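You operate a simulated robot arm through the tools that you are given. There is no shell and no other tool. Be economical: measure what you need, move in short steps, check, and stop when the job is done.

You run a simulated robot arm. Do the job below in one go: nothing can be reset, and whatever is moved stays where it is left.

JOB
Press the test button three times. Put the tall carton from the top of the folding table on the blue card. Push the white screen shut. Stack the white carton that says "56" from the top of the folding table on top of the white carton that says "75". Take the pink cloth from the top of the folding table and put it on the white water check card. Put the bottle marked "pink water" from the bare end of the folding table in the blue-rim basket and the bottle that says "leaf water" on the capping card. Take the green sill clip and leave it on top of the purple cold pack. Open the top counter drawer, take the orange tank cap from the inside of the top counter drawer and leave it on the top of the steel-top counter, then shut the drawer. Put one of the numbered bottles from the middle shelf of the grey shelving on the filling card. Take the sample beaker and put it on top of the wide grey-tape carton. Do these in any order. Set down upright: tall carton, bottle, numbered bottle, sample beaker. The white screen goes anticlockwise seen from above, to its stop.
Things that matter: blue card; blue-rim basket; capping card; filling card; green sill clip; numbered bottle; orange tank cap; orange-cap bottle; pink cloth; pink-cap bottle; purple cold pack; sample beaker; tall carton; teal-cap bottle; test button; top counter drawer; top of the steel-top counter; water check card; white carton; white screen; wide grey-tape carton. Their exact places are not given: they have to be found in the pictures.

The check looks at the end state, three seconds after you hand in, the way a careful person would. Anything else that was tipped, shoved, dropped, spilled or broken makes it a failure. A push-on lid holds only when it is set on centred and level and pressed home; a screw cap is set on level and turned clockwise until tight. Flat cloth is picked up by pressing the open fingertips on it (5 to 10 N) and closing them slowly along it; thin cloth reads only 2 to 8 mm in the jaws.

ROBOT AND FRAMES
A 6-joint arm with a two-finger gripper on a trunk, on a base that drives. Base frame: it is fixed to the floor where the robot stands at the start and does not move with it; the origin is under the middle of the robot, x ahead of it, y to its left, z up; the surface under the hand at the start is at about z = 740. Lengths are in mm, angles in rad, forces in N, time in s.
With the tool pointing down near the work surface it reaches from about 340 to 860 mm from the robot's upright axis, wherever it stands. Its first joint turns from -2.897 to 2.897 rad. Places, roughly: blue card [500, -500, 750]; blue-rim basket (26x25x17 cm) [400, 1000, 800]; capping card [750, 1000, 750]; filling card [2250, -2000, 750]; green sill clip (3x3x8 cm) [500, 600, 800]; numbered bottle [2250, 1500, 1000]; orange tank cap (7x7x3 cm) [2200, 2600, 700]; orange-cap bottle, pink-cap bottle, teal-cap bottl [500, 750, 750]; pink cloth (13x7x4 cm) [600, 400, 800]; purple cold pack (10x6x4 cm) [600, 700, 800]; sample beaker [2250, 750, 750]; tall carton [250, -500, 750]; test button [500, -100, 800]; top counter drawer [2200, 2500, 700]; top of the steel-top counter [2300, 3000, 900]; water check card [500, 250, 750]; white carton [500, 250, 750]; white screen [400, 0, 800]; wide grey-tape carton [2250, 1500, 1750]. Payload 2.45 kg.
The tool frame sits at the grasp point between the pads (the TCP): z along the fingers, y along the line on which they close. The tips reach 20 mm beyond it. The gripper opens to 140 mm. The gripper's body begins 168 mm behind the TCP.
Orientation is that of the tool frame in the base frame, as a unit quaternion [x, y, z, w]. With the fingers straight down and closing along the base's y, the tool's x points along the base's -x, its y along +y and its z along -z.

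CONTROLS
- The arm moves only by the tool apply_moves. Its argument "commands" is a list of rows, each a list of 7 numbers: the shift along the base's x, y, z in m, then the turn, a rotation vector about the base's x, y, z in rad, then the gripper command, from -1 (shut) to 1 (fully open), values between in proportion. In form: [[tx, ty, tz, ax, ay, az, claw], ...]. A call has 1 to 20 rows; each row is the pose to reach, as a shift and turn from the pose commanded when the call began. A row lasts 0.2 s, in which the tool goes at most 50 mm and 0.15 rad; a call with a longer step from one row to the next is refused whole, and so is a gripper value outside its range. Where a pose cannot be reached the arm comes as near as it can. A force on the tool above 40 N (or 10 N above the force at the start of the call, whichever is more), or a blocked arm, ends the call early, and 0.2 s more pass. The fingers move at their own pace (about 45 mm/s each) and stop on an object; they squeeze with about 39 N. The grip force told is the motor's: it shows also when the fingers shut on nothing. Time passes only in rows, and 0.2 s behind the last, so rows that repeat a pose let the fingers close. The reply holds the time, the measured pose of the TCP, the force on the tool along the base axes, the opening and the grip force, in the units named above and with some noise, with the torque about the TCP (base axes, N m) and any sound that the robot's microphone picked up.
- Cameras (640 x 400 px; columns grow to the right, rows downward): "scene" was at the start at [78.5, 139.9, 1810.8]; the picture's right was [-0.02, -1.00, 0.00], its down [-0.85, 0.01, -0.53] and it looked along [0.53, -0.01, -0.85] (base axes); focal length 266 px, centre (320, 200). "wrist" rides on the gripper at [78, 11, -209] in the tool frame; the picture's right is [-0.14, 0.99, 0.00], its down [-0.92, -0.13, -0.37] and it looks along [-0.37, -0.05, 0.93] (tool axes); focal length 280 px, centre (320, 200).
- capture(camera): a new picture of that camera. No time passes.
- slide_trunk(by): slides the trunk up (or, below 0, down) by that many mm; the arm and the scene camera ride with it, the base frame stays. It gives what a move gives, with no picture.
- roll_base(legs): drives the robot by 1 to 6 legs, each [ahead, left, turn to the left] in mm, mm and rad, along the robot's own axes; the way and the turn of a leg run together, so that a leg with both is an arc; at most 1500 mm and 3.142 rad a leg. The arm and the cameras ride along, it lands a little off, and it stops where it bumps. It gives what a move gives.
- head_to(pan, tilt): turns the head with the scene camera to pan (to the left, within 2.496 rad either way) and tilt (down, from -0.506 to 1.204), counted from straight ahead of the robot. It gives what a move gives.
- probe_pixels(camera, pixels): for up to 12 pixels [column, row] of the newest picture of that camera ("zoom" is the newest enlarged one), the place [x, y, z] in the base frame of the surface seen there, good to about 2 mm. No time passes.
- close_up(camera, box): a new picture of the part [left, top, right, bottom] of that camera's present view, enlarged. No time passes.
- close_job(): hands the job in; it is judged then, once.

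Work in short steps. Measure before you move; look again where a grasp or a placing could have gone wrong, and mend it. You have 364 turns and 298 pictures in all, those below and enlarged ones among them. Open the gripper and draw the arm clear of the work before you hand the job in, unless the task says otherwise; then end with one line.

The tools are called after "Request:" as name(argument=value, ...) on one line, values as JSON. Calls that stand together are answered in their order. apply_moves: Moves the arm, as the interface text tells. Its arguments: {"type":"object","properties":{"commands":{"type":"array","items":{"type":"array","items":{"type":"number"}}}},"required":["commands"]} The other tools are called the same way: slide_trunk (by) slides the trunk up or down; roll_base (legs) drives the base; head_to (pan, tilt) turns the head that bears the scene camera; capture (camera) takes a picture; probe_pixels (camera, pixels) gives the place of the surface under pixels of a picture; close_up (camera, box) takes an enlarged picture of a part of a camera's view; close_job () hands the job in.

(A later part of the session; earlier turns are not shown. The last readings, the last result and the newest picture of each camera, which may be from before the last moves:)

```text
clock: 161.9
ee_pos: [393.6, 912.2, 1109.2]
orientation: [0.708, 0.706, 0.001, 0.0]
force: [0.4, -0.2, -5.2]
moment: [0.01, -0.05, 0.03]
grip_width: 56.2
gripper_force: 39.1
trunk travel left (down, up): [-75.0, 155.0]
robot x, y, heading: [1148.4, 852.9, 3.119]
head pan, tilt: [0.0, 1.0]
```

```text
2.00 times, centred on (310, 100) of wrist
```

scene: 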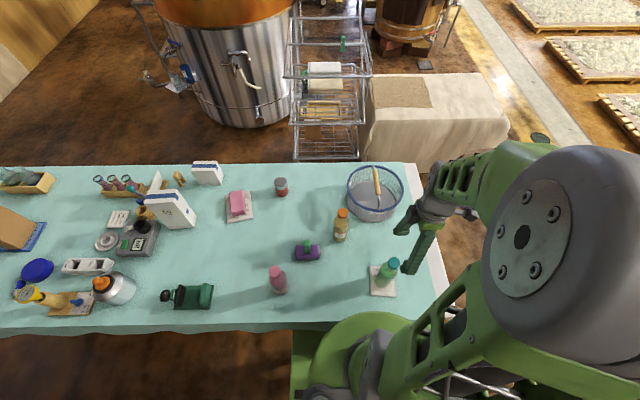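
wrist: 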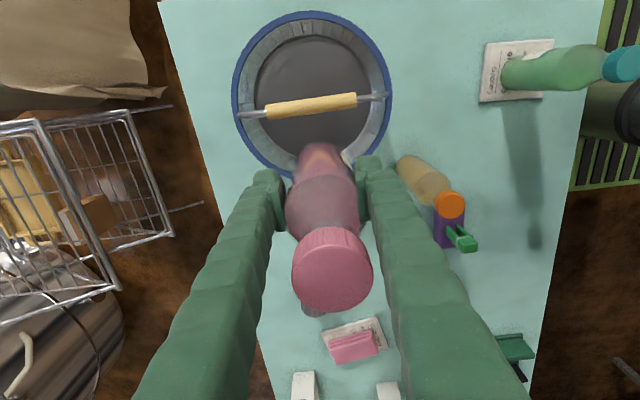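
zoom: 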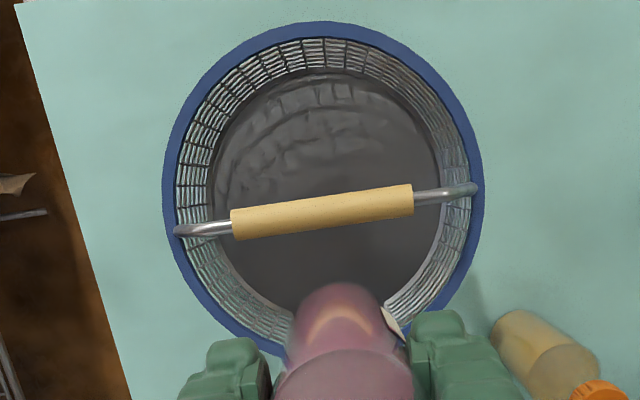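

Clear: rim radius 117, floor radius ~103; bottle goes at offset −59. Lower into the basket in steps.

Request:
apply_moves(commands=[[0, 0, -0.05, 0, 0, 0, -1], [0, 0, -0.1, 0, 0, 0, -1], [0, 0, -0.14, 0, 0, 0, -1]])

Request:
capture(camera="wrist")

Request:
close_up(camera="scene", box=[330, 130, 430, 230])

```text
clock: 162.7
ee_pos: [393.3, 911.6, 967.6]
orientation: [0.708, 0.706, 0.001, 0.0]
force: [0.5, -0.1, -5.1]
moment: [0.02, 0.03, 0.01]
grip_width: 56.2
gripper_force: 39.1
trunk travel left (down, up): [-75.0, 155.0]
robot x, y, heading: [1151.4, 852.0, 3.121]
head pan, tilt: [0.0, 1.0]
```

```text
189 pictures are left
```

wrist: 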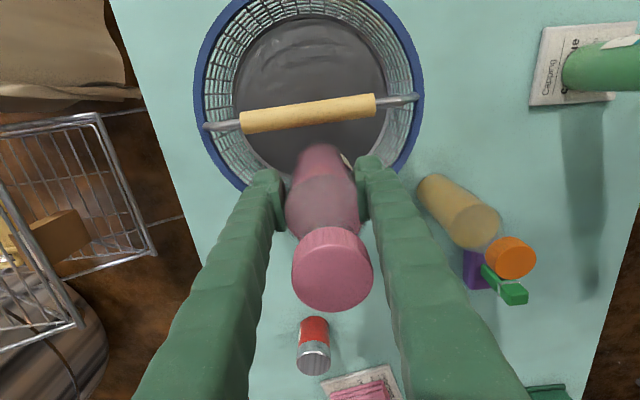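

```text
4.00 times, centred on (380, 180) of scene
```

zoom: 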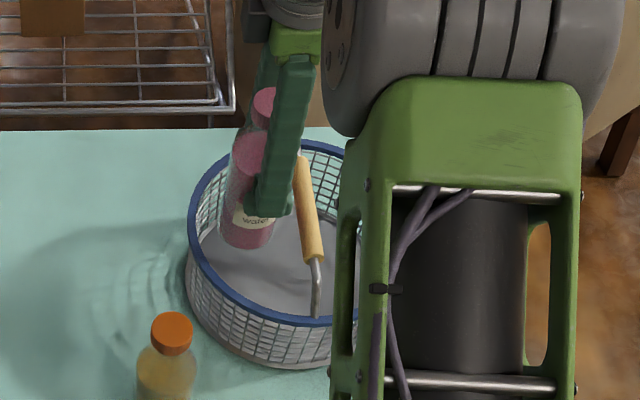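

Request:
apply_moves(commands=[[0, 0, -0.04, 0, 0, 0, -1], [0, 0, -0.08, 0, 0, 0, -1], [0, 0, -0.1, 0, 0, 0, -1], [0, 0, -0.106, 0, 0, 0, -1]])

Request:
apply_moves(commands=[[0, 0, -0.003, 0, 0, 0, -1], [0, 0, -0.005, 0, 0, 0, -1]])

```text
clock: 163.7
ee_pos: [394.8, 910.9, 863.2]
orientation: [0.708, 0.706, 0.001, -0.001]
force: [0.3, -0.2, -5.5]
moment: [0.02, -0.02, -0.01]
grip_width: 56.0
gripper_force: 38.9
trunk travel left (down, up): [-75.0, 155.0]
robot x, y, heading: [1155.0, 852.0, 3.118]
head pan, tilt: [0.0, 1.0]
```

```text
clock: 164.3
ee_pos: [395.7, 910.9, 858.7]
orientation: [0.708, 0.706, 0.001, -0.001]
force: [0.7, 0.3, -5.3]
moment: [0.04, 0.05, -0.01]
grip_width: 56.0
gripper_force: 38.9
trunk travel left (down, up): [-75.0, 155.0]
robot x, y, heading: [1150.9, 853.8, 3.124]
head pan, tilt: [0.0, 1.0]
```

Request:
apply_moves(commands=[[0, 0, -0.0015, 0, 0, 0, -1], [0, 0, -0.003, 0, 0, 0, -1], [0, 0, -0.0045, 0, 0, 0, -1]])

```text
clock: 165.1
ee_pos: [394.2, 912.2, 858.6]
orientation: [0.708, 0.706, 0.0, -0.002]
force: [3.1, 1.2, 20.9]
moment: [-0.02, -0.87, 0.1]
grip_width: 56.1
gripper_force: 39.2
trunk travel left (down, up): [-75.0, 155.0]
robot x, y, heading: [1147.8, 852.4, 3.126]
head pan, tilt: [0.0, 1.0]
```

Floor contact. Ease up, open, rise.

Request:
apply_moves(commands=[[0, 0, 0.0025, 0, 0, 0, -1], [0, 0, 0.0025, 0, 0, 0, 0], [0, 0, 0.0025, 0, 0, 0, 0.25], [0, 0, 0.0025, 0, 0, 0, 0.25], [0, 0, 0.05, 0, 0, 0, 0.25], [0, 0, 0.1, 0, 0, 0, 0.25], [0, 0, 0.15, 0, 0, 0, 0.25], [0, 0, 0.2, 0, 0, 0, 0.25], [0, 0, 0.25, 0, 0, 0, 0.25]])

Request:
capture(camera="wrist")

Request:
close_up(camera="scene", box=[270, 130, 430, 310])

```text
clock: 167.1
ee_pos: [396.2, 910.5, 1106.9]
orientation: [0.708, 0.706, 0.001, -0.001]
force: [0.2, 0.3, 0.2]
moment: [0.0, 0.01, 0.03]
grip_width: 87.4
gripper_force: 0.0
trunk travel left (down, up): [-75.0, 155.0]
robot x, y, heading: [1148.5, 850.8, 3.126]
head pan, tilt: [0.0, 1.0]
```

```text
187 pictures are left
```

wrist: 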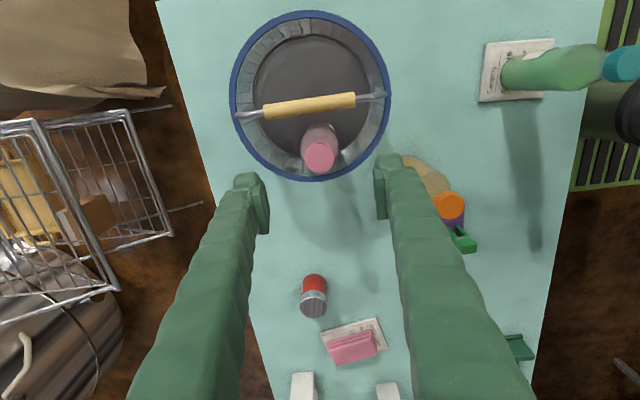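

```text
2.22 times, centred on (350, 220) of scene
```

zoom: 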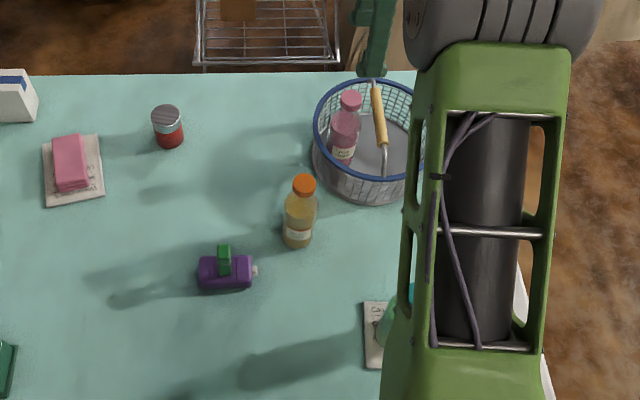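

Bottle is upright in the basket. Retract the hand, undo the yaw, then back away and turn to the benches.

Request:
apply_moves(commands=[[0.045, -0.005, 0.01, 0, 0, -0.14, 0.25], [0.09, -0.01, 0.02, 0, 0, -0.28, 0.25], [0.135, -0.015, 0.03, 0, 0, -0.42, 0.25], [0.18, -0.02, 0.04, 0, 0, -0.56, 0.25], [0.225, -0.025, 0.05, 0, 0, -0.7, 0.25], [0.27, -0.03, 0.05, 0, 0, -0.84, 0.25], [0.315, -0.035, 0.05, 0, 0, -0.98, 0.25], [0.36, -0.05, 0.05, 0, 0, -1.12, 0.25], [0.37, -0.05, 0.05, 0, 0, -1.26, 0.25], [0.37, -0.05, 0.05, 0, 0, -1.4, 0.25], [0.37, -0.05, 0.05, 0, 0, -1.54, 0.25], [0.37, -0.05, 0.05, 0, 0, -1.58, 0.25]])

Request:
roll_base(legs=[[-200, 0, 0], [0, 0, -3.13]])

Request:
head_to(pan=0, tilt=0.7)

Request:
capture(camera="scene")

Request:
capture(camera="wrist")

```text
clock: 169.7
ee_pos: [765.4, 861.2, 1154.8]
orientation: [1.0, -0.008, 0.001, 0.0]
force: [-0.1, 0.4, 0.7]
moment: [-0.01, 0.03, -0.03]
grip_width: 87.3
gripper_force: 0.1
trunk travel left (down, up): [-75.0, 155.0]
robot x, y, heading: [1153.2, 851.5, 3.122]
head pan, tilt: [0.0, 1.0]
```

```text
clock: 178.7
ee_pos: [1732.4, 827.6, 1153.9]
orientation: [0.024, 1.0, -0.001, -0.001]
force: [-0.4, -0.5, -0.2]
moment: [-0.02, -0.02, 0.01]
grip_width: 87.5
gripper_force: 0.0
trunk travel left (down, up): [-75.0, 155.0]
robot x, y, heading: [1347.9, 850.9, -0.048]
head pan, tilt: [0.0, 1.0]
```

```text
clock: 179.5
ee_pos: [1733.1, 826.6, 1155.3]
orientation: [0.023, 1.0, 0.0, -0.001]
force: [0.1, 0.5, -0.8]
moment: [-0.02, -0.02, 0.02]
grip_width: 87.5
gripper_force: 0.1
trunk travel left (down, up): [-75.0, 155.0]
robot x, y, heading: [1354.1, 850.0, -0.051]
head pan, tilt: [0.0, 0.7]
```

```text
185 pictures are left
```

scene: 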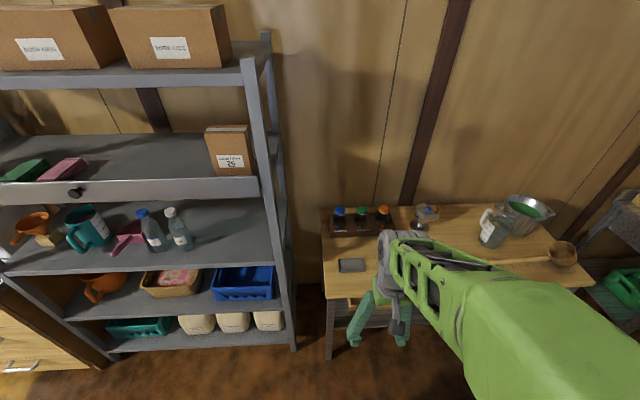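

```text
184 pictures are left
```

wrist: 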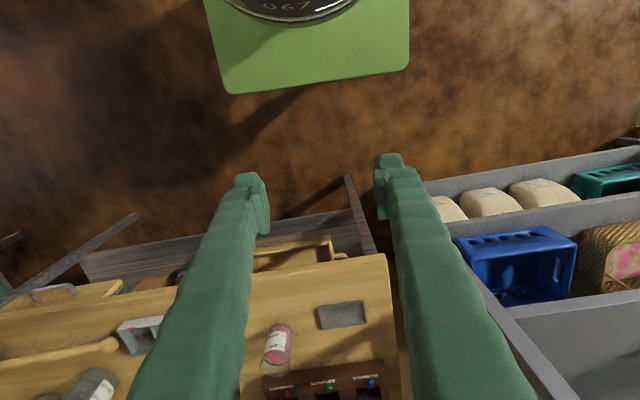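

Request:
close_up(camera="wrist", box=[220, 280, 400, 400])

Request:
probe_pixels(camera="wrist", pixels=[[278, 330], [277, 347], [270, 365], [342, 315], [390, 258], [310, 270], [320, 385], [386, 390]])

Request:
close_up(camera="scene", box=[310, 180, 600, 320])

```text
3.33 times, centred on (310, 340) of wrist
```

zoom: 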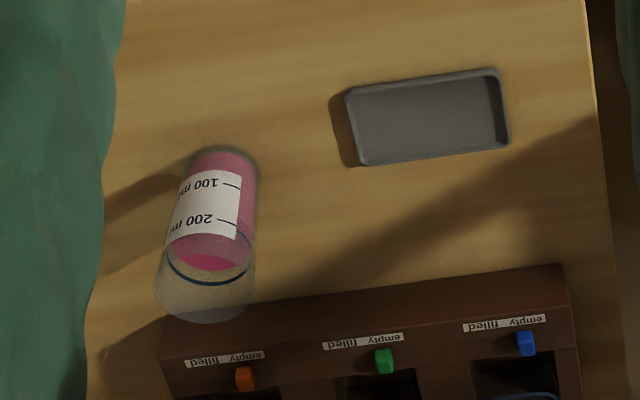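

```text
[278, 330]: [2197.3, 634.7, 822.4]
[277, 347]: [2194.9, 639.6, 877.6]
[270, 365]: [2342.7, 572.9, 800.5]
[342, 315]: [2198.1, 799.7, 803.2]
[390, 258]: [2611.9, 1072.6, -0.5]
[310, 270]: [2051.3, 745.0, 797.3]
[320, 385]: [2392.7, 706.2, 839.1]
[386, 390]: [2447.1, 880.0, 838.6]
```

```text
2.21 times, centred on (455, 250) of scene
```

zoom: 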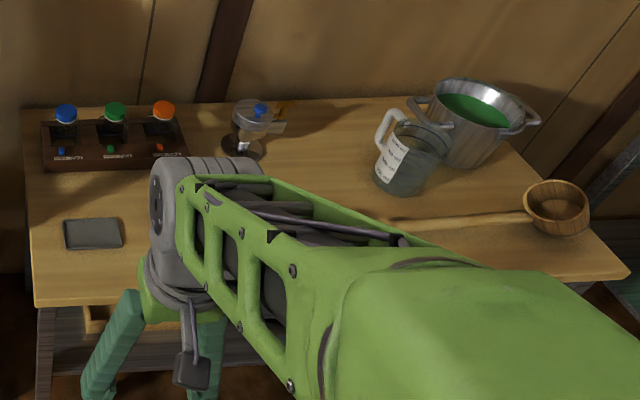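

The pink-filled beaker with ml marks is at ≈(2215,637) on the bench (z 797). Before choosing a grasp I test how high the arm can reach tool-down, since the grey-tape carton top is ~1800.

Request:
slide_trunk(by=155)

Request:
apply_moves(commands=[[0.04, 0, 0.03, 0, 0, 0.05, 0.25], [0.08, 0, 0.06, 0, 0, 0.05, 0.25], [0.12, 0, 0.09, 0, 0, 0.05, 0.25], [0.16, 0, 0.12, 0, 0, 0.05, 0.25], [0.2, 0, 0.15, 0, 0, 0.05, 0.25], [0.2, 0, 0.2, 0, 0, 0.05, 0.25], [0.2, 0, 0.25, 0, 0, 0.05, 0.25], [0.2, 0, 0.3, 0, 0, 0.05, 0.25], [0.2, 0, 0.35, 0, 0, 0.05, 0.25], [0.2, 0, 0.4, 0, 0, 0.05, 0.25], [0.2, 0, 0.45, 0, 0, 0.05, 0.25], [0.2, 0, 0.5, 0, 0, 0.05, 0.25], [0.2, 0, 0.55, 0, 0, 0.05, 0.25], [0.2, 0, 0.6, 0, 0, 0.05, 0.25]])

Request:
capture(camera="scene")

```text
clock: 181.3
ee_pos: [1732.4, 826.2, 1308.9]
orientation: [0.024, 1.0, 0.001, -0.001]
force: [0.4, 0.2, 0.4]
moment: [-0.03, 0.0, -0.02]
grip_width: 87.8
gripper_force: 0.1
trunk travel left (down, up): [-230.0, 0.0]
robot x, y, heading: [1352.1, 848.1, -0.057]
head pan, tilt: [0.0, 0.7]
```

```text
clock: 184.3
ee_pos: [1878.3, 830.4, 1699.1]
orientation: [-0.001, 1.0, 0.0, 0.0]
force: [1.4, 0.0, -0.1]
moment: [0.03, 0.2, 0.01]
grip_width: 87.7
gripper_force: 0.0
out of reach, approached as far as the arm can: row 10, 11, 12, 13, 14
trunk travel left (down, up): [-230.0, 0.0]
robot x, y, heading: [1352.6, 844.8, -0.049]
head pan, tilt: [0.0, 0.7]
```

```text
181 pictures are left
```

scene: 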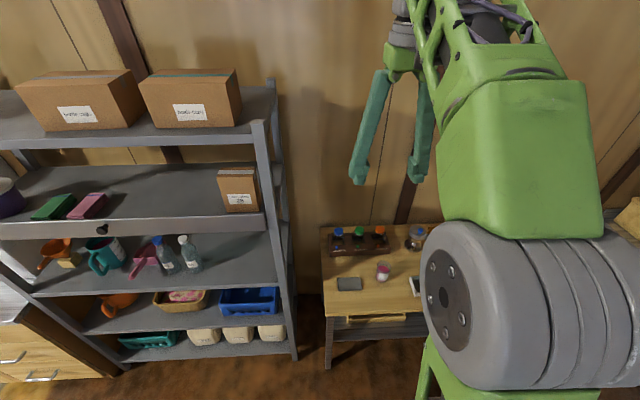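

Tool-down tops out near z 1700, so the beaker must be held with a near-horizontal tool. I zoom on the beaker's surroundings and the carton.

Request:
close_up(camera="scene", box=[315, 220, 435, 330])

Request:
probe_pixels(camera="zoom", pixels=[[360, 245], [365, 300], [365, 325], [330, 280], [395, 280], [510, 330], [170, 330], [500, 290], [360, 262], [330, 420], [100, 345], [220, 130]])

Request:
close_up(camera="scene", box=[0, 50, 260, 160])

Request:
probe_pixels(camera="zoom", pixels=[[80, 75], [300, 55], [105, 188], [350, 160], [350, 60], [200, 70], [250, 60], [365, 75], [200, 215], [420, 70], [560, 60], [30, 80]])

```text
3.64 times, centred on (375, 275) of scene
```

zoom: 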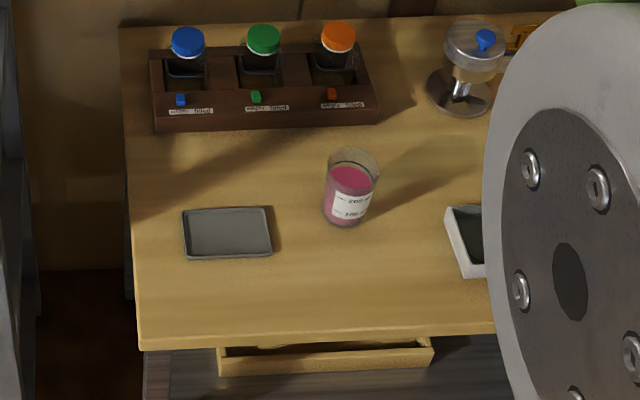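

```text
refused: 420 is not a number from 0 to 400
```

```text
2.46 times, centred on (130, 105) of scene
```

zoom: 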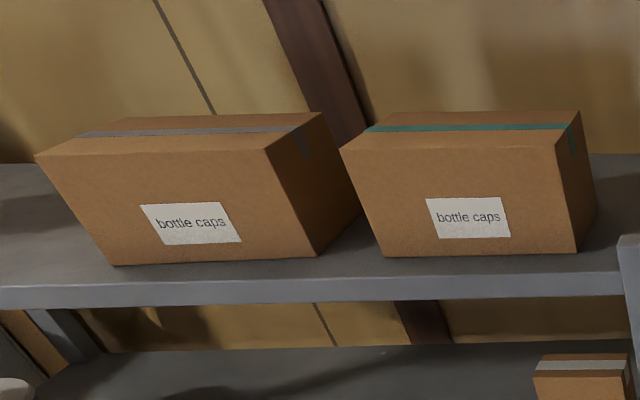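

```text
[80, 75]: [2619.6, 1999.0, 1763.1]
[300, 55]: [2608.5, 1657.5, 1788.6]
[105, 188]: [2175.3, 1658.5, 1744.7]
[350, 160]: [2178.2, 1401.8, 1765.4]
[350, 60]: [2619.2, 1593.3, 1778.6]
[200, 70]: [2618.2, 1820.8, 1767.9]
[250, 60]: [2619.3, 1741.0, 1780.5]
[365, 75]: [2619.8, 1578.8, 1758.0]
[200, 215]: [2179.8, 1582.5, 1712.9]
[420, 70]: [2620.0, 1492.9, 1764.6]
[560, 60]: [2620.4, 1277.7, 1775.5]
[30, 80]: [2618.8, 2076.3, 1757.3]
```

Request:
probe_pixels(camera="zoom", pixels=[[42, 153], [263, 147], [112, 121], [315, 116], [190, 131], [150, 145], [340, 200], [115, 262], [315, 255], [370, 148], [550, 144], [380, 116]])

Request:
close_up(camera="scene", box=[315, 220, 435, 330])

Request:
probe_pixels(camera="zoom", pixels=[[350, 175], [350, 205], [345, 224], [327, 195], [372, 190], [352, 155], [460, 230], [225, 235], [130, 345], [330, 385], [160, 125], [370, 118]])

```text
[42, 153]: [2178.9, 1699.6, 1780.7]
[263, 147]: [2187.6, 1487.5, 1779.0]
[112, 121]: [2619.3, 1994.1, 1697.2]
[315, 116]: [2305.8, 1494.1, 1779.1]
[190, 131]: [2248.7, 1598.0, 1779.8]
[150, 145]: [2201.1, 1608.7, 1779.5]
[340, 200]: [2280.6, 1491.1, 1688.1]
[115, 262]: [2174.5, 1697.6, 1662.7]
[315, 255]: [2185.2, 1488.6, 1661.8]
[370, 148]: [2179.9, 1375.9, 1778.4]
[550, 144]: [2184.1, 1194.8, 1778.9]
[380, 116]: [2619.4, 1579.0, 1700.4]
```

```text
3.64 times, centred on (375, 275) of scene
```

zoom: 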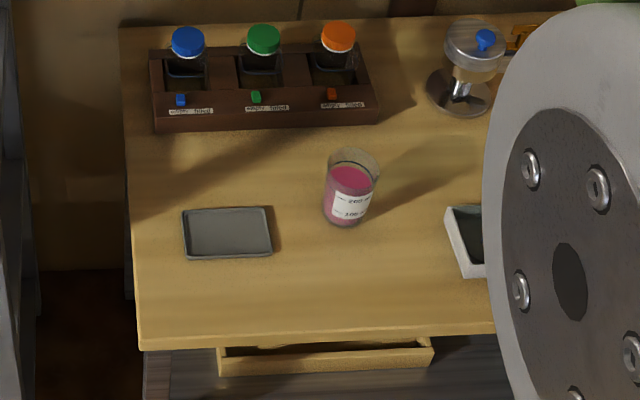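

```text
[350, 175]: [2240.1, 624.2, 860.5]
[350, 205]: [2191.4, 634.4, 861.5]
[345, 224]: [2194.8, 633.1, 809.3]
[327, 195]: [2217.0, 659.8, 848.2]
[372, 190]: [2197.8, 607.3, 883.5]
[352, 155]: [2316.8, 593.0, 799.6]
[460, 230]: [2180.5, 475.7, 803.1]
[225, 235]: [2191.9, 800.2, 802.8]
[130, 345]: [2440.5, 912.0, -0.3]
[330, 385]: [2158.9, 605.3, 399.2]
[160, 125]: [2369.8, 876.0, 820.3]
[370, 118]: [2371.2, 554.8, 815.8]
```

Carton top: x 2178–2308, y 1487–1700, z 1780. Beaker ≈(2219,633), radius ~28. I pitch the tool forward by 1.22 rad (20° below horizontal) while lowering.

Request:
apply_moves(commands=[[0, 0, -0.05, 0, -0.12, 0, 0.25], [0, 0, -0.1, 0, -0.24, 0, 0.25], [0, 0, -0.15, 0, -0.36, 0, 0.25], [0, 0, -0.2, 0, -0.48, 0, 0.25], [0, 0, -0.25, 0, -0.6, 0, 0.25], [0, 0, -0.3, 0, -0.72, 0, 0.25], [0, 0, -0.35, 0, -0.84, 0, 0.25], [0, 0, -0.4, 0, -0.96, 0, 0.25], [0, 0, -0.45, 0, -1.08, 0, 0.25], [0, 0, -0.5, 0, -1.22, 0, 0.25]])

Request:
roll_base(legs=[[0, -200, 0.05], [180, 0, 0]])

Request:
capture(camera="scene")

Request:
capture(camera="wrist")

```text
clock: 186.7
ee_pos: [1994.2, 898.0, 1356.0]
orientation: [-0.101, 0.811, 0.154, 0.555]
force: [0.2, -1.0, 0.0]
moment: [-0.01, 0.01, -0.07]
grip_width: 87.4
gripper_force: 0.1
out of reach, approached as far as the arm can: row 7, 8, 9, 10
trunk travel left (down, up): [-230.0, 0.0]
robot x, y, heading: [1349.8, 852.1, -0.056]
head pan, tilt: [0.0, 0.7]
stopped in row 10: the arm was blocked; the commanded pose is now the measured one
```

```text
clock: 190.2
ee_pos: [2167.8, 728.8, 1353.2]
orientation: [-0.12, 0.809, 0.167, 0.55]
force: [0.6, -0.7, -0.9]
moment: [-0.02, -0.03, 0.03]
grip_width: 87.6
gripper_force: 0.1
trunk travel left (down, up): [-230.0, 0.0]
robot x, y, heading: [1524.5, 647.1, -0.005]
head pan, tilt: [0.0, 0.7]
```

```text
177 pictures are left
```

scene: 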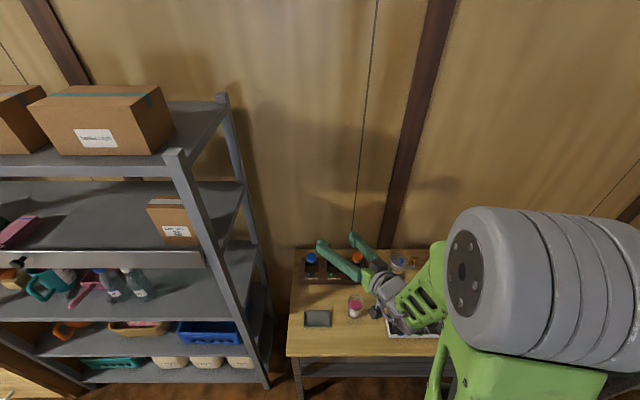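

```text
176 pictures are left
```

wrist: 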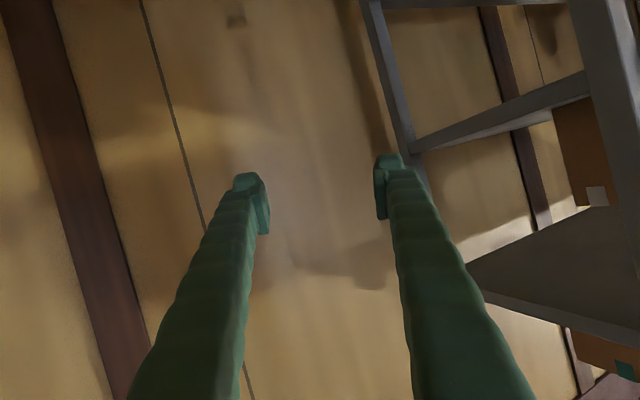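

The orientation drifted at a joint limit. I command the wanted orientation (straight ahead, 20° down) at a lower, farther position in front of the beaker.

Request:
apply_moves(commands=[[-0.004, -0.012, -0.04, -0.017, -0.003, -0.049, 0.25], [-0.008, -0.024, -0.08, -0.034, -0.007, -0.098, 0.25], [-0.012, -0.036, -0.12, -0.051, -0.01, -0.147, 0.25], [-0.016, -0.048, -0.16, -0.068, -0.014, -0.196, 0.25], [-0.02, -0.06, -0.2, -0.086, -0.017, -0.245, 0.25], [-0.024, -0.072, -0.24, -0.103, -0.021, -0.294, 0.25], [-0.028, -0.089, -0.28, -0.12, -0.025, -0.343, 0.25], [-0.028, -0.089, -0.3, -0.137, -0.028, -0.391, 0.25]])

Request:
capture(camera="scene")

Request:
capture(camera="wrist")

```text
clock: 192.0
ee_pos: [2209.8, 613.2, 1080.4]
orientation: [0.044, 0.829, 0.087, 0.551]
force: [0.4, 0.3, 0.2]
moment: [0.01, 0.03, -0.01]
grip_width: 87.5
gripper_force: 0.0
out of reach, approached as far as the arm can: row 1, 2, 3, 4, 5, 6, 7, 8
trunk travel left (down, up): [-230.0, 0.0]
robot x, y, heading: [1525.8, 644.2, -0.003]
head pan, tilt: [0.0, 0.7]
```

```text
175 pictures are left
```

scene: 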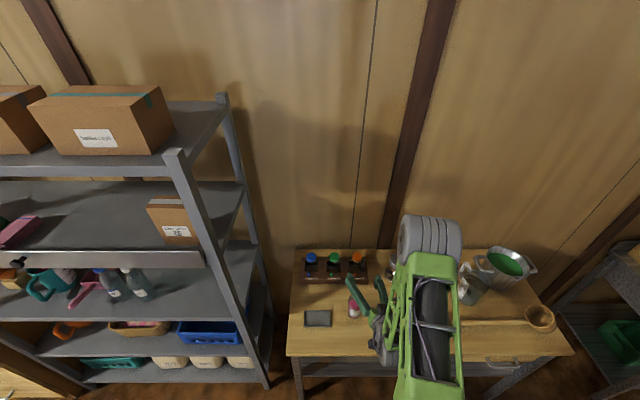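

```text
174 pictures are left
```

wrist: 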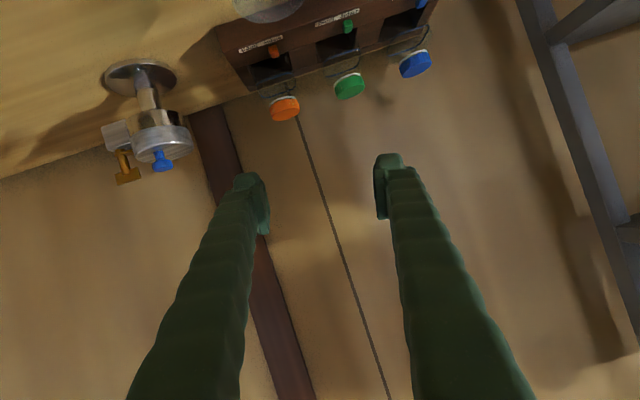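

The wrist is near its straight limit here; lowering the trunk should make the forearm more level. I lower the trunk by 230 and retry the orientation.

Request:
slide_trunk(by=-230)

```text
clock: 194.4
ee_pos: [2209.8, 613.7, 850.8]
orientation: [0.043, 0.828, 0.087, 0.552]
force: [0.4, -0.2, 0.0]
moment: [0.0, 0.0, -0.01]
grip_width: 87.5
gripper_force: 0.0
trunk travel left (down, up): [0.0, 230.0]
robot x, y, heading: [1525.4, 648.3, 0.001]
head pan, tilt: [0.0, 0.7]
```

That lowered the hand right to the beaker's place; I check immediately.

Request:
capture(camera="wrist")

Request:
close_up(camera="scene", box=[270, 220, 470, 380])

```text
173 pictures are left
```

wrist: 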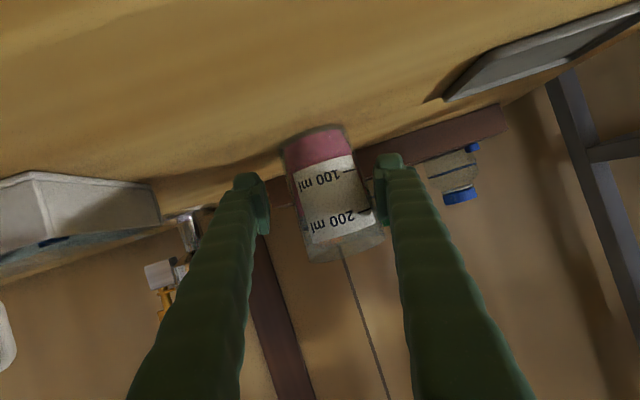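

```text
2.50 times, centred on (370, 300) of scene
```

zoom: 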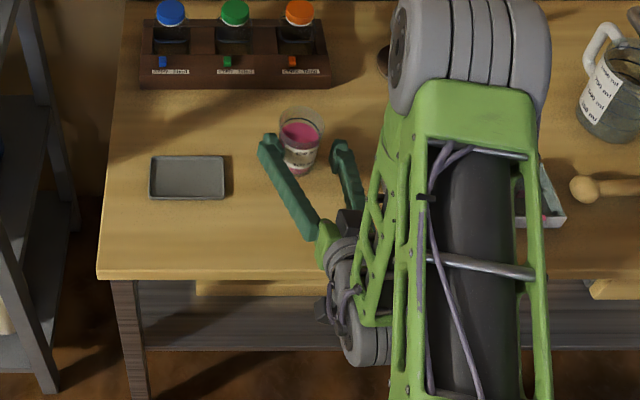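

Remarkably the beaker stands untouched between the fingers (its left edge near the left finger). I shift the hand +y 20 mm to centre on it.

Request:
apply_moves(commands=[[0, 0.007, 0, 0, 0, 0, 0.4], [0, 0.014, 0, 0, 0, 0, 0.4], [0, 0.02, 0, 0, 0, 0, 0.4]])

Request:
capture(camera="wrist")

```text
clock: 195.2
ee_pos: [2207.4, 623.4, 850.1]
orientation: [0.039, 0.828, 0.092, 0.552]
force: [-0.3, 0.6, -0.5]
moment: [0.02, -0.01, -0.01]
grip_width: 97.9
gripper_force: 0.1
out of reach, approached as far as the arm can: row 2, 3
trunk travel left (down, up): [0.0, 230.0]
robot x, y, heading: [1529.1, 645.2, -0.005]
head pan, tilt: [0.0, 0.7]
```

```text
171 pictures are left
```

wrist: 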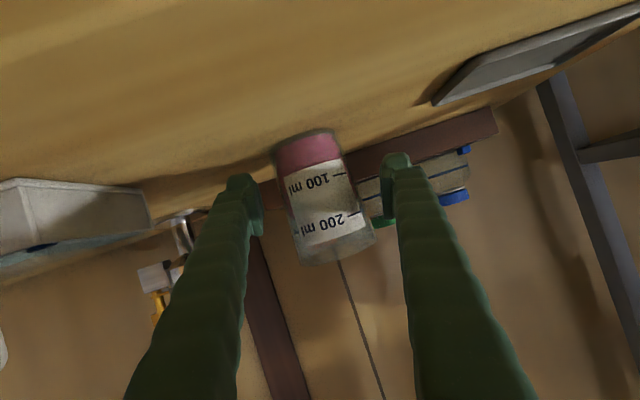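

Centred now. I back the base straight off by 200 mm to free the hand.

Request:
roll_base(legs=[[-200, 0, 0]])

Request:
close_up(camera="scene", box=[300, 180, 540, 380])

```text
clock: 196.8
ee_pos: [2007.9, 622.6, 850.8]
orientation: [0.039, 0.828, 0.092, 0.552]
force: [-0.6, 0.0, -0.4]
moment: [-0.01, 0.0, 0.02]
grip_width: 98.0
gripper_force: 0.1
trunk travel left (down, up): [0.0, 230.0]
robot x, y, heading: [1328.5, 647.3, 0.001]
head pan, tilt: [0.0, 0.7]
```

```text
2.00 times, centred on (420, 280) of scene
```

zoom: 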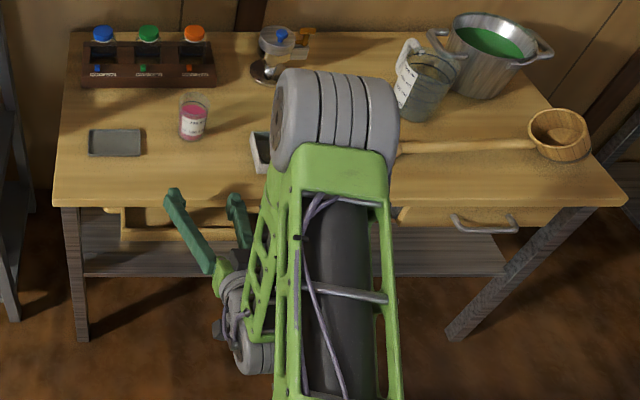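

Beaker is fine. The arm is too folded at this range; a longer reach should allow the level tool. I raise and extend the hand with the orientation corrected.

Request:
apply_moves(commands=[[0, 0, 0.045, 0, 0, 0, 0.4], [0, 0.002, 0.09, 0, 0, 0, 0.4], [0.01, 0.004, 0.135, 0, 0, 0, 0.4], [0.03, 0.006, 0.175, -0.02, -0.005, -0.005, 0.4], [0.06, 0.008, 0.21, -0.05, -0.012, -0.01, 0.4], [0.09, 0.01, 0.24, -0.08, -0.02, -0.02, 0.4], [0.12, 0.012, 0.26, -0.11, -0.027, -0.025, 0.4], [0.16, 0.014, 0.28, -0.14, -0.035, -0.03, 0.4], [0.2, 0.016, 0.3, -0.17, -0.04, -0.036, 0.4], [0.242, 0.018, 0.3, -0.196, -0.047, -0.042, 0.4], [0.242, 0.018, 0.3, -0.196, -0.047, -0.042, 0.4]])

Request:
capture(camera="scene")

```text
clock: 199.2
ee_pos: [2224.8, 596.4, 1145.9]
orientation: [-0.006, 0.822, 0.017, 0.569]
force: [0.7, 1.0, 0.1]
moment: [-0.03, -0.01, 0.04]
grip_width: 97.9
gripper_force: 0.1
out of reach, approached as far as the arm can: row 5, 6, 7, 8, 9, 10, 11
trunk travel left (down, up): [0.0, 230.0]
robot x, y, heading: [1326.2, 647.6, -0.001]
head pan, tilt: [0.0, 0.7]
```

```text
169 pictures are left
```

scene: 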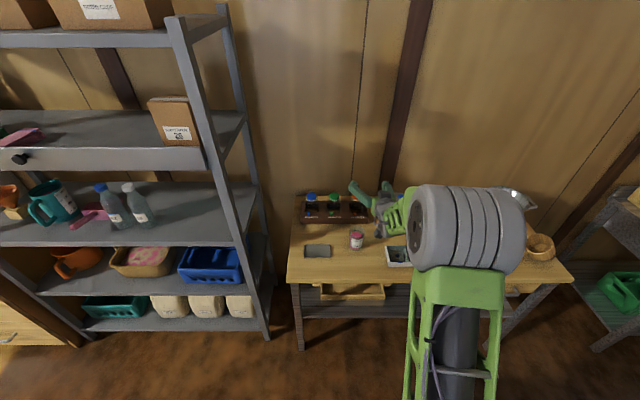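

Nearly the wanted orientation. I back off 260 mm to test lowering to the beaker's height clear of the bench.

Request:
roll_base(legs=[[-260, 0, 0]])

Request:
apply_moves(commands=[[0.02, 0, -0.04, 0.006, 0.01, -0.03, 0.4], [0.04, 0, -0.08, 0.006, 0.01, -0.03, 0.4], [0.06, 0, -0.12, 0.006, 0.01, -0.03, 0.4], [0.06, 0, -0.16, 0.006, 0.01, -0.03, 0.4], [0.06, 0, -0.2, 0.006, 0.01, -0.03, 0.4], [0.06, 0, -0.24, 0.006, 0.01, -0.03, 0.4], [0.06, 0, -0.28, 0.006, 0.01, -0.03, 0.4], [0.06, 0, -0.296, 0.006, 0.01, -0.03, 0.4]])

```text
clock: 201.1
ee_pos: [1963.0, 596.2, 1146.1]
orientation: [-0.006, 0.822, 0.016, 0.57]
force: [-0.3, 0.0, -0.3]
moment: [-0.01, 0.03, 0.01]
grip_width: 98.0
gripper_force: 0.0
trunk travel left (down, up): [0.0, 230.0]
robot x, y, heading: [1064.3, 647.0, 0.001]
head pan, tilt: [0.0, 0.7]
```

```text
clock: 202.9
ee_pos: [2016.5, 564.7, 849.1]
orientation: [-0.016, 0.825, 0.018, 0.565]
force: [-0.2, -0.5, -0.4]
moment: [-0.02, -0.03, 0.02]
grip_width: 98.3
gripper_force: 0.1
out of reach, approached as far as the arm can: row 1, 2, 3, 4, 5, 6, 7, 8
trunk travel left (down, up): [0.0, 230.0]
robot x, y, heading: [1063.9, 646.6, -0.001]
head pan, tilt: [0.0, 0.7]
```

Now orientation is right (roll <1°) at y offset −82 from the robot. I'll use the base for alignment: left 68 mm, then look.

Request:
roll_base(legs=[[0, 68, 0]])

Request:
capture(camera="wrist")

Request:
capture(camera="scene")

```text
clock: 204.2
ee_pos: [2016.3, 633.4, 848.3]
orientation: [-0.016, 0.824, 0.018, 0.566]
force: [0.7, 0.3, 0.1]
moment: [0.0, 0.0, 0.03]
grip_width: 97.9
gripper_force: 0.1
trunk travel left (down, up): [0.0, 230.0]
robot x, y, heading: [1062.2, 712.3, -0.002]
head pan, tilt: [0.0, 0.7]
```

```text
168 pictures are left
```

wrist: 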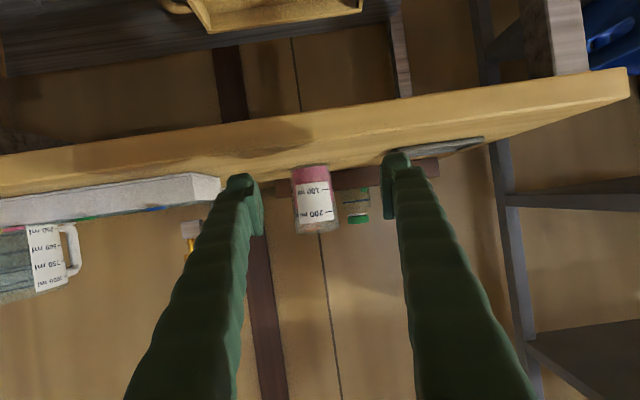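

```text
167 pictures are left
```

scene: 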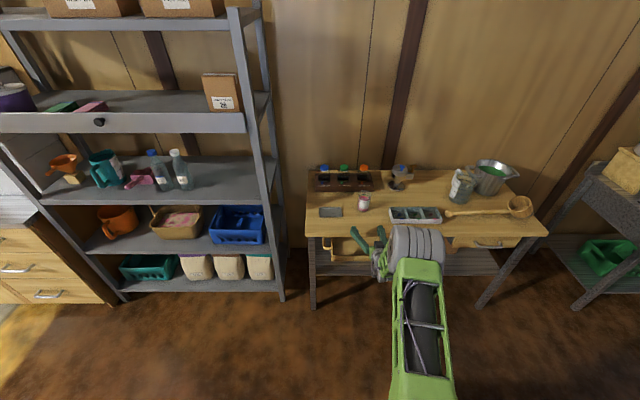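

Request:
probe_pixels(camera="wrist", pixels=[[314, 200], [299, 203], [333, 200], [313, 175], [316, 228], [205, 185], [430, 150]])

Request:
close_up(camera="wrist", box=[260, 140, 380, 260])

```text
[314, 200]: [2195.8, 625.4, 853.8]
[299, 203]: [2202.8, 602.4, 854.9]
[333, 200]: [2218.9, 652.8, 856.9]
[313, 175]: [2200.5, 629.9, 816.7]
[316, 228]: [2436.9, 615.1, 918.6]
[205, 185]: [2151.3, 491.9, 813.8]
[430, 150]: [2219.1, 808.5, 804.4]
```

```text
3.33 times, centred on (320, 200) of wrist
```

zoom: 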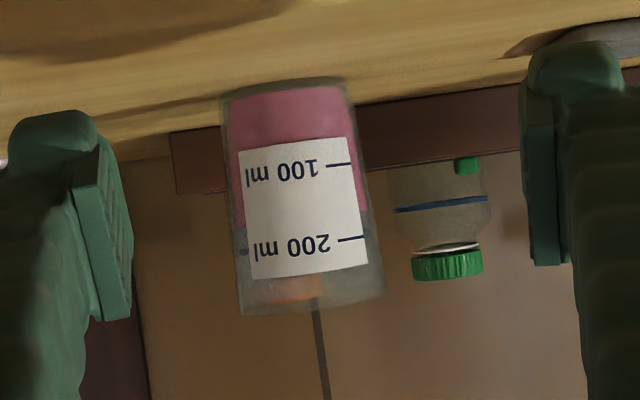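

Beaker centre ≈(2223,627), radius ~28. Drive in 150 mm, check, then the rest.

Request:
roll_base(legs=[[150, -6, 0]])

Request:
capture(camera="wrist")

```text
clock: 205.6
ee_pos: [2167.5, 629.3, 849.3]
orientation: [-0.017, 0.824, 0.019, 0.566]
force: [0.1, -0.5, -0.5]
moment: [0.01, 0.0, 0.01]
grip_width: 97.9
gripper_force: 0.0
trunk travel left (down, up): [0.0, 230.0]
robot x, y, heading: [1211.2, 706.3, 0.004]
head pan, tilt: [0.0, 0.7]
```

```text
165 pictures are left
```

wrist: 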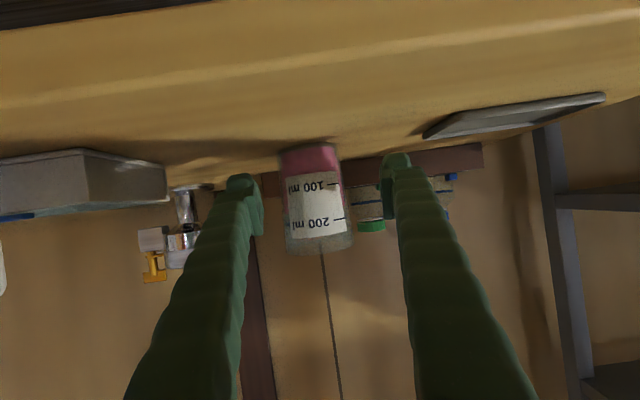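

Request:
roll_base(legs=[[54, 0, 0]])

Request:
capture(camera="wrist")

Request:
close_up(camera="scene", box=[290, 160, 450, 290])

```text
clock: 206.5
ee_pos: [2221.4, 630.4, 849.4]
orientation: [-0.018, 0.824, 0.02, 0.565]
force: [0.1, 0.7, -0.6]
moment: [0.0, 0.01, 0.05]
grip_width: 97.8
gripper_force: 0.1
trunk travel left (down, up): [0.0, 230.0]
robot x, y, heading: [1269.6, 708.4, -0.0]
head pan, tilt: [0.0, 0.7]
```

```text
164 pictures are left
```

wrist: 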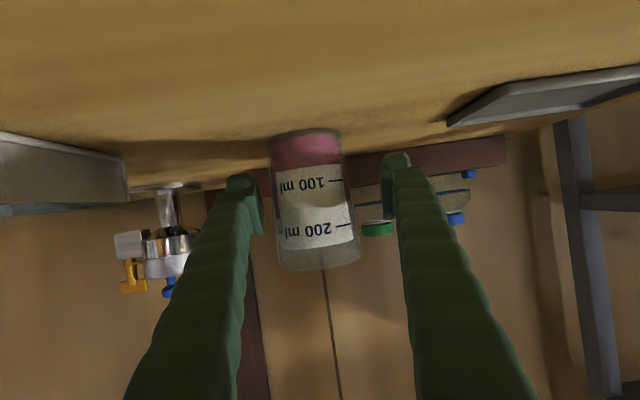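

```text
3.08 times, centred on (370, 225) of scene
```

zoom: 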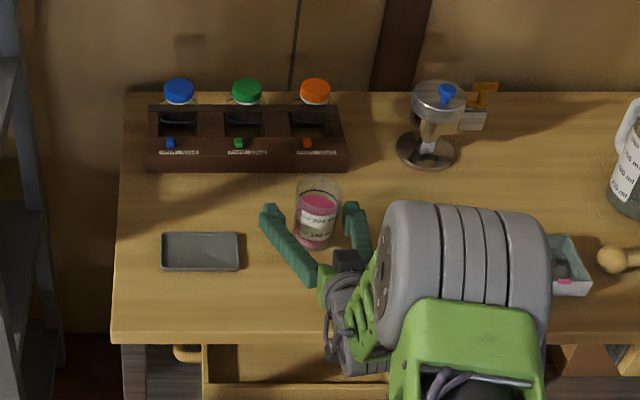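

Straddling well. Close gradually.

Request:
apply_moves(commands=[[0, 0, 0, 0, 0, 0, 0.2], [0, 0, 0, 0, 0, 0, 0.1], [0, 0, 0, 0, 0, 0, 0.0], [0, 0, 0, 0, 0, 0, -0.1], [0, 0, 0, 0, 0, 0, -0.15], [0, 0, 0, 0, 0, 0, -0.2], [0, 0, 0, 0, 0, 0, -0.3], [0, 0, 0, 0, 0, 0, -1], [0, 0, 0, 0, 0, 0, -1]])

Request:
capture(camera="wrist")

```text
clock: 208.5
ee_pos: [2221.2, 628.8, 848.8]
orientation: [-0.016, 0.824, 0.019, 0.566]
force: [0.0, -1.9, 0.3]
moment: [-0.11, -0.04, 0.02]
grip_width: 64.6
gripper_force: 38.3
trunk travel left (down, up): [0.0, 230.0]
robot x, y, heading: [1270.7, 712.7, 0.001]
head pan, tilt: [0.0, 0.7]
```

```text
162 pictures are left
```

wrist: 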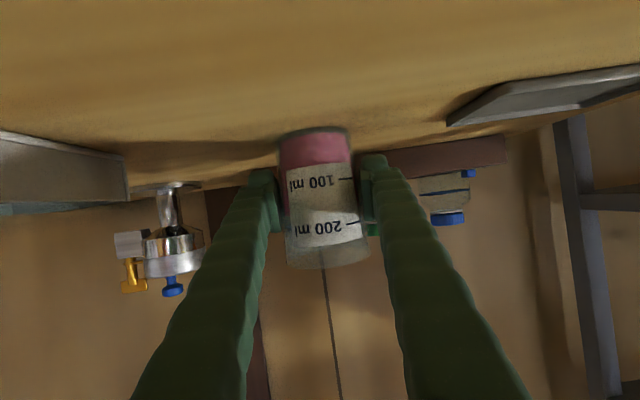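

Gripped. Lift with the trunk (keeps orientation), then look.

Request:
slide_trunk(by=60)

Request:
capture(camera="wrist")

```text
clock: 209.5
ee_pos: [2220.8, 630.2, 907.2]
orientation: [-0.017, 0.825, 0.019, 0.565]
force: [-0.6, 0.7, -1.7]
moment: [0.01, 0.01, 0.05]
grip_width: 64.8
gripper_force: 38.8
trunk travel left (down, up): [-60.0, 170.0]
robot x, y, heading: [1269.6, 707.7, 0.001]
head pan, tilt: [0.0, 0.7]
```

```text
161 pictures are left
```

wrist: 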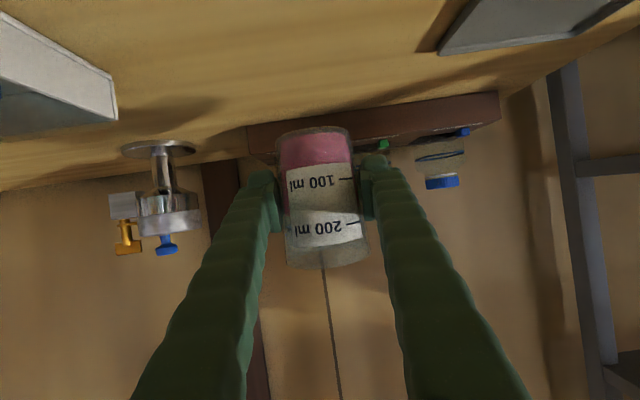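

Lifted upright. Raise the trunk fully and back off.

Request:
slide_trunk(by=170)

Request:
roll_base(legs=[[-240, 0, 0]])

```text
clock: 211.4
ee_pos: [2222.1, 628.4, 1079.1]
orientation: [-0.018, 0.825, 0.02, 0.564]
force: [0.7, -0.7, -1.9]
moment: [-0.01, 0.01, -0.01]
grip_width: 64.5
gripper_force: 39.2
trunk travel left (down, up): [-230.0, 0.0]
robot x, y, heading: [1269.9, 708.8, -0.0]
head pan, tilt: [0.0, 0.7]
```

```text
clock: 213.2
ee_pos: [1979.0, 627.5, 1079.5]
orientation: [-0.017, 0.824, 0.019, 0.566]
force: [0.5, 0.1, -2.3]
moment: [0.02, 0.05, -0.02]
grip_width: 64.5
gripper_force: 39.6
trunk travel left (down, up): [-230.0, 0.0]
robot x, y, heading: [1025.3, 710.4, 0.001]
head pan, tilt: [0.0, 0.7]
```

Now raise the arm toward carton height while pulling in, keeping orientation.

Request:
apply_moves(commands=[[-0.01, 0, 0.04, 0, 0, 0, -1], [-0.02, 0, 0.08, 0, 0, 0, -1], [-0.03, 0, 0.12, 0, 0, 0, -1], [-0.04, 0, 0.16, 0, 0, 0, -1], [-0.05, 0, 0.2, 0, 0, 0, -1], [-0.06, 0, 0.24, 0, 0, 0, -1], [-0.07, 0, 0.28, 0, 0, 0, -1], [-0.08, 0, 0.32, 0, 0, 0, -1], [-0.09, 0, 0.36, 0, 0, 0, -1], [-0.1, 0, 0.4, 0, 0, 0, -1]])

```text
clock: 215.4
ee_pos: [1877.7, 629.0, 1479.9]
orientation: [-0.016, 0.824, 0.018, 0.566]
force: [0.2, -0.5, -2.1]
moment: [0.02, 0.01, -0.01]
grip_width: 64.6
gripper_force: 39.1
trunk travel left (down, up): [-230.0, 0.0]
robot x, y, heading: [1026.9, 708.2, -0.002]
head pan, tilt: [0.0, 0.7]
```

Request:
apply_moves(commands=[[-0.005, 0, 0.04, 0, 0, 0, -1], [-0.01, 0, 0.08, 0, 0, 0, -1], [-0.015, 0, 0.12, 0, 0, 0, -1], [-0.02, 0, 0.16, 0, 0, 0, -1], [-0.025, 0, 0.2, 0, 0, 0, -1], [-0.03, 0, 0.24, 0, 0, 0, -1], [-0.035, 0, 0.28, 0, 0, 0, -1], [-0.04, 0, 0.32, 0, 0, 0, -1], [-0.045, 0, 0.36, 0, 0, 0, -1], [-0.05, 0, 0.4, 0, 0, 0, -1]])

Request:
capture(camera="wrist")

```text
clock: 217.6
ee_pos: [1829.2, 630.3, 1878.2]
orientation: [-0.017, 0.825, 0.019, 0.565]
force: [-0.2, -0.1, -2.4]
moment: [0.01, 0.0, 0.0]
grip_width: 64.6
gripper_force: 38.8
trunk travel left (down, up): [-230.0, 0.0]
robot x, y, heading: [1028.0, 711.8, 0.001]
head pan, tilt: [0.0, 0.7]
```

```text
160 pictures are left
```

wrist: 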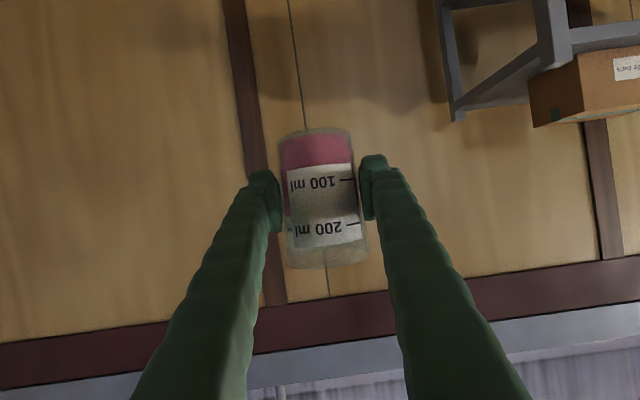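

Height reached with orientation kept. Drive forward a bit, left to carton, staying off the shelf.

Request:
roll_base(legs=[[140, 0, 0], [0, 964, 0]])

Request:
head_to(pan=0.0, tilt=0.15)

Request:
capture(camera="scene")

Request:
capture(camera="wrist")

```text
clock: 227.3
ee_pos: [1971.8, 1584.3, 1878.5]
orientation: [-0.014, 0.825, 0.017, 0.565]
force: [-0.4, 0.1, -2.3]
moment: [0.01, 0.0, -0.02]
grip_width: 64.5
gripper_force: 38.8
trunk travel left (down, up): [-230.0, 0.0]
robot x, y, heading: [1167.6, 1667.5, -0.007]
head pan, tilt: [0.0, 0.7]
```

```text
clock: 228.3
ee_pos: [1970.1, 1583.5, 1878.6]
orientation: [-0.014, 0.824, 0.017, 0.566]
force: [0.9, 0.1, -2.2]
moment: [-0.01, 0.03, 0.01]
grip_width: 64.4
gripper_force: 39.0
trunk travel left (down, up): [-230.0, 0.0]
robot x, y, heading: [1166.2, 1668.5, -0.004]
head pan, tilt: [0.0, 0.15]
```

```text
159 pictures are left
```

scene: 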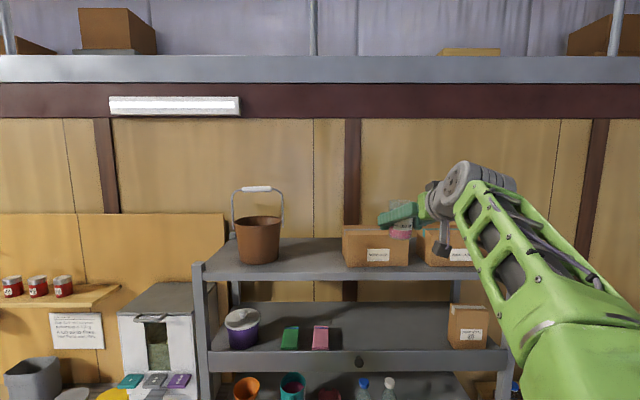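

```text
158 pictures are left
```

wrist: 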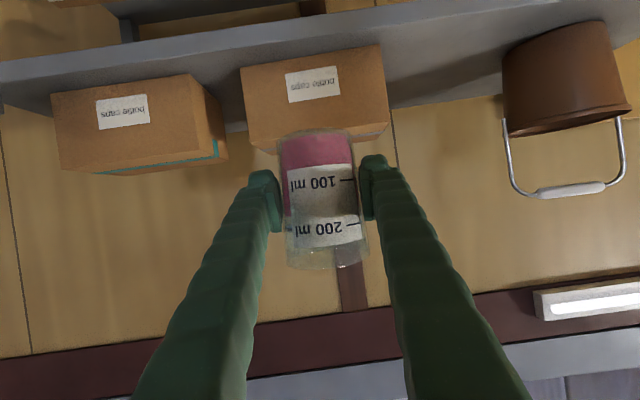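

Request:
probe_pixels(camera="wrist", pixels=[[252, 110], [380, 85], [265, 140], [383, 120], [262, 148], [385, 130], [225, 130], [320, 60]])

Request:
close_up(camera="scene", box=[330, 180, 480, 280])

Request:
probe_pixels(camera="zoom", pixels=[[55, 200], [330, 290], [60, 290], [330, 250], [150, 200], [200, 195], [100, 193]])

```text
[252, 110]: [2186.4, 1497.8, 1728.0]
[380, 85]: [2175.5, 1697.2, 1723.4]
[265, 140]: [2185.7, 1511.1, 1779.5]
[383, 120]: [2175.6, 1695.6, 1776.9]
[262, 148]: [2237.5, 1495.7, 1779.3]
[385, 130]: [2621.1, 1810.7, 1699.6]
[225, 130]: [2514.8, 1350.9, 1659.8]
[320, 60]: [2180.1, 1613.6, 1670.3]
```

```text
4.00 times, centred on (405, 230) of scene
```

zoom: 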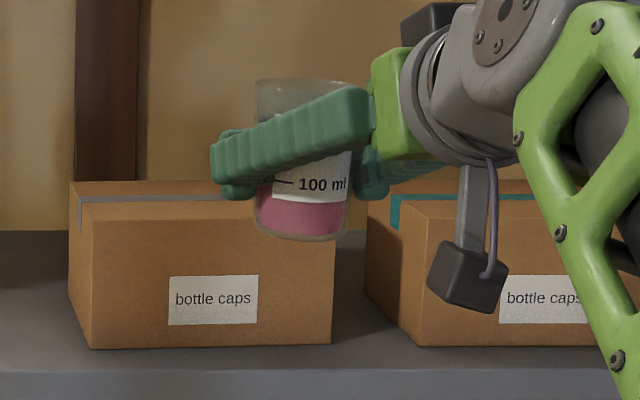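

```text
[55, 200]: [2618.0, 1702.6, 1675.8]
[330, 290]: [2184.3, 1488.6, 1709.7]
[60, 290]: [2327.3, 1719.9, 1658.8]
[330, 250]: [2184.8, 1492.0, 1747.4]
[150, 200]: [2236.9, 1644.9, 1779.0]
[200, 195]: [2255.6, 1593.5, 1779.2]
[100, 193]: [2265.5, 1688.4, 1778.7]
```

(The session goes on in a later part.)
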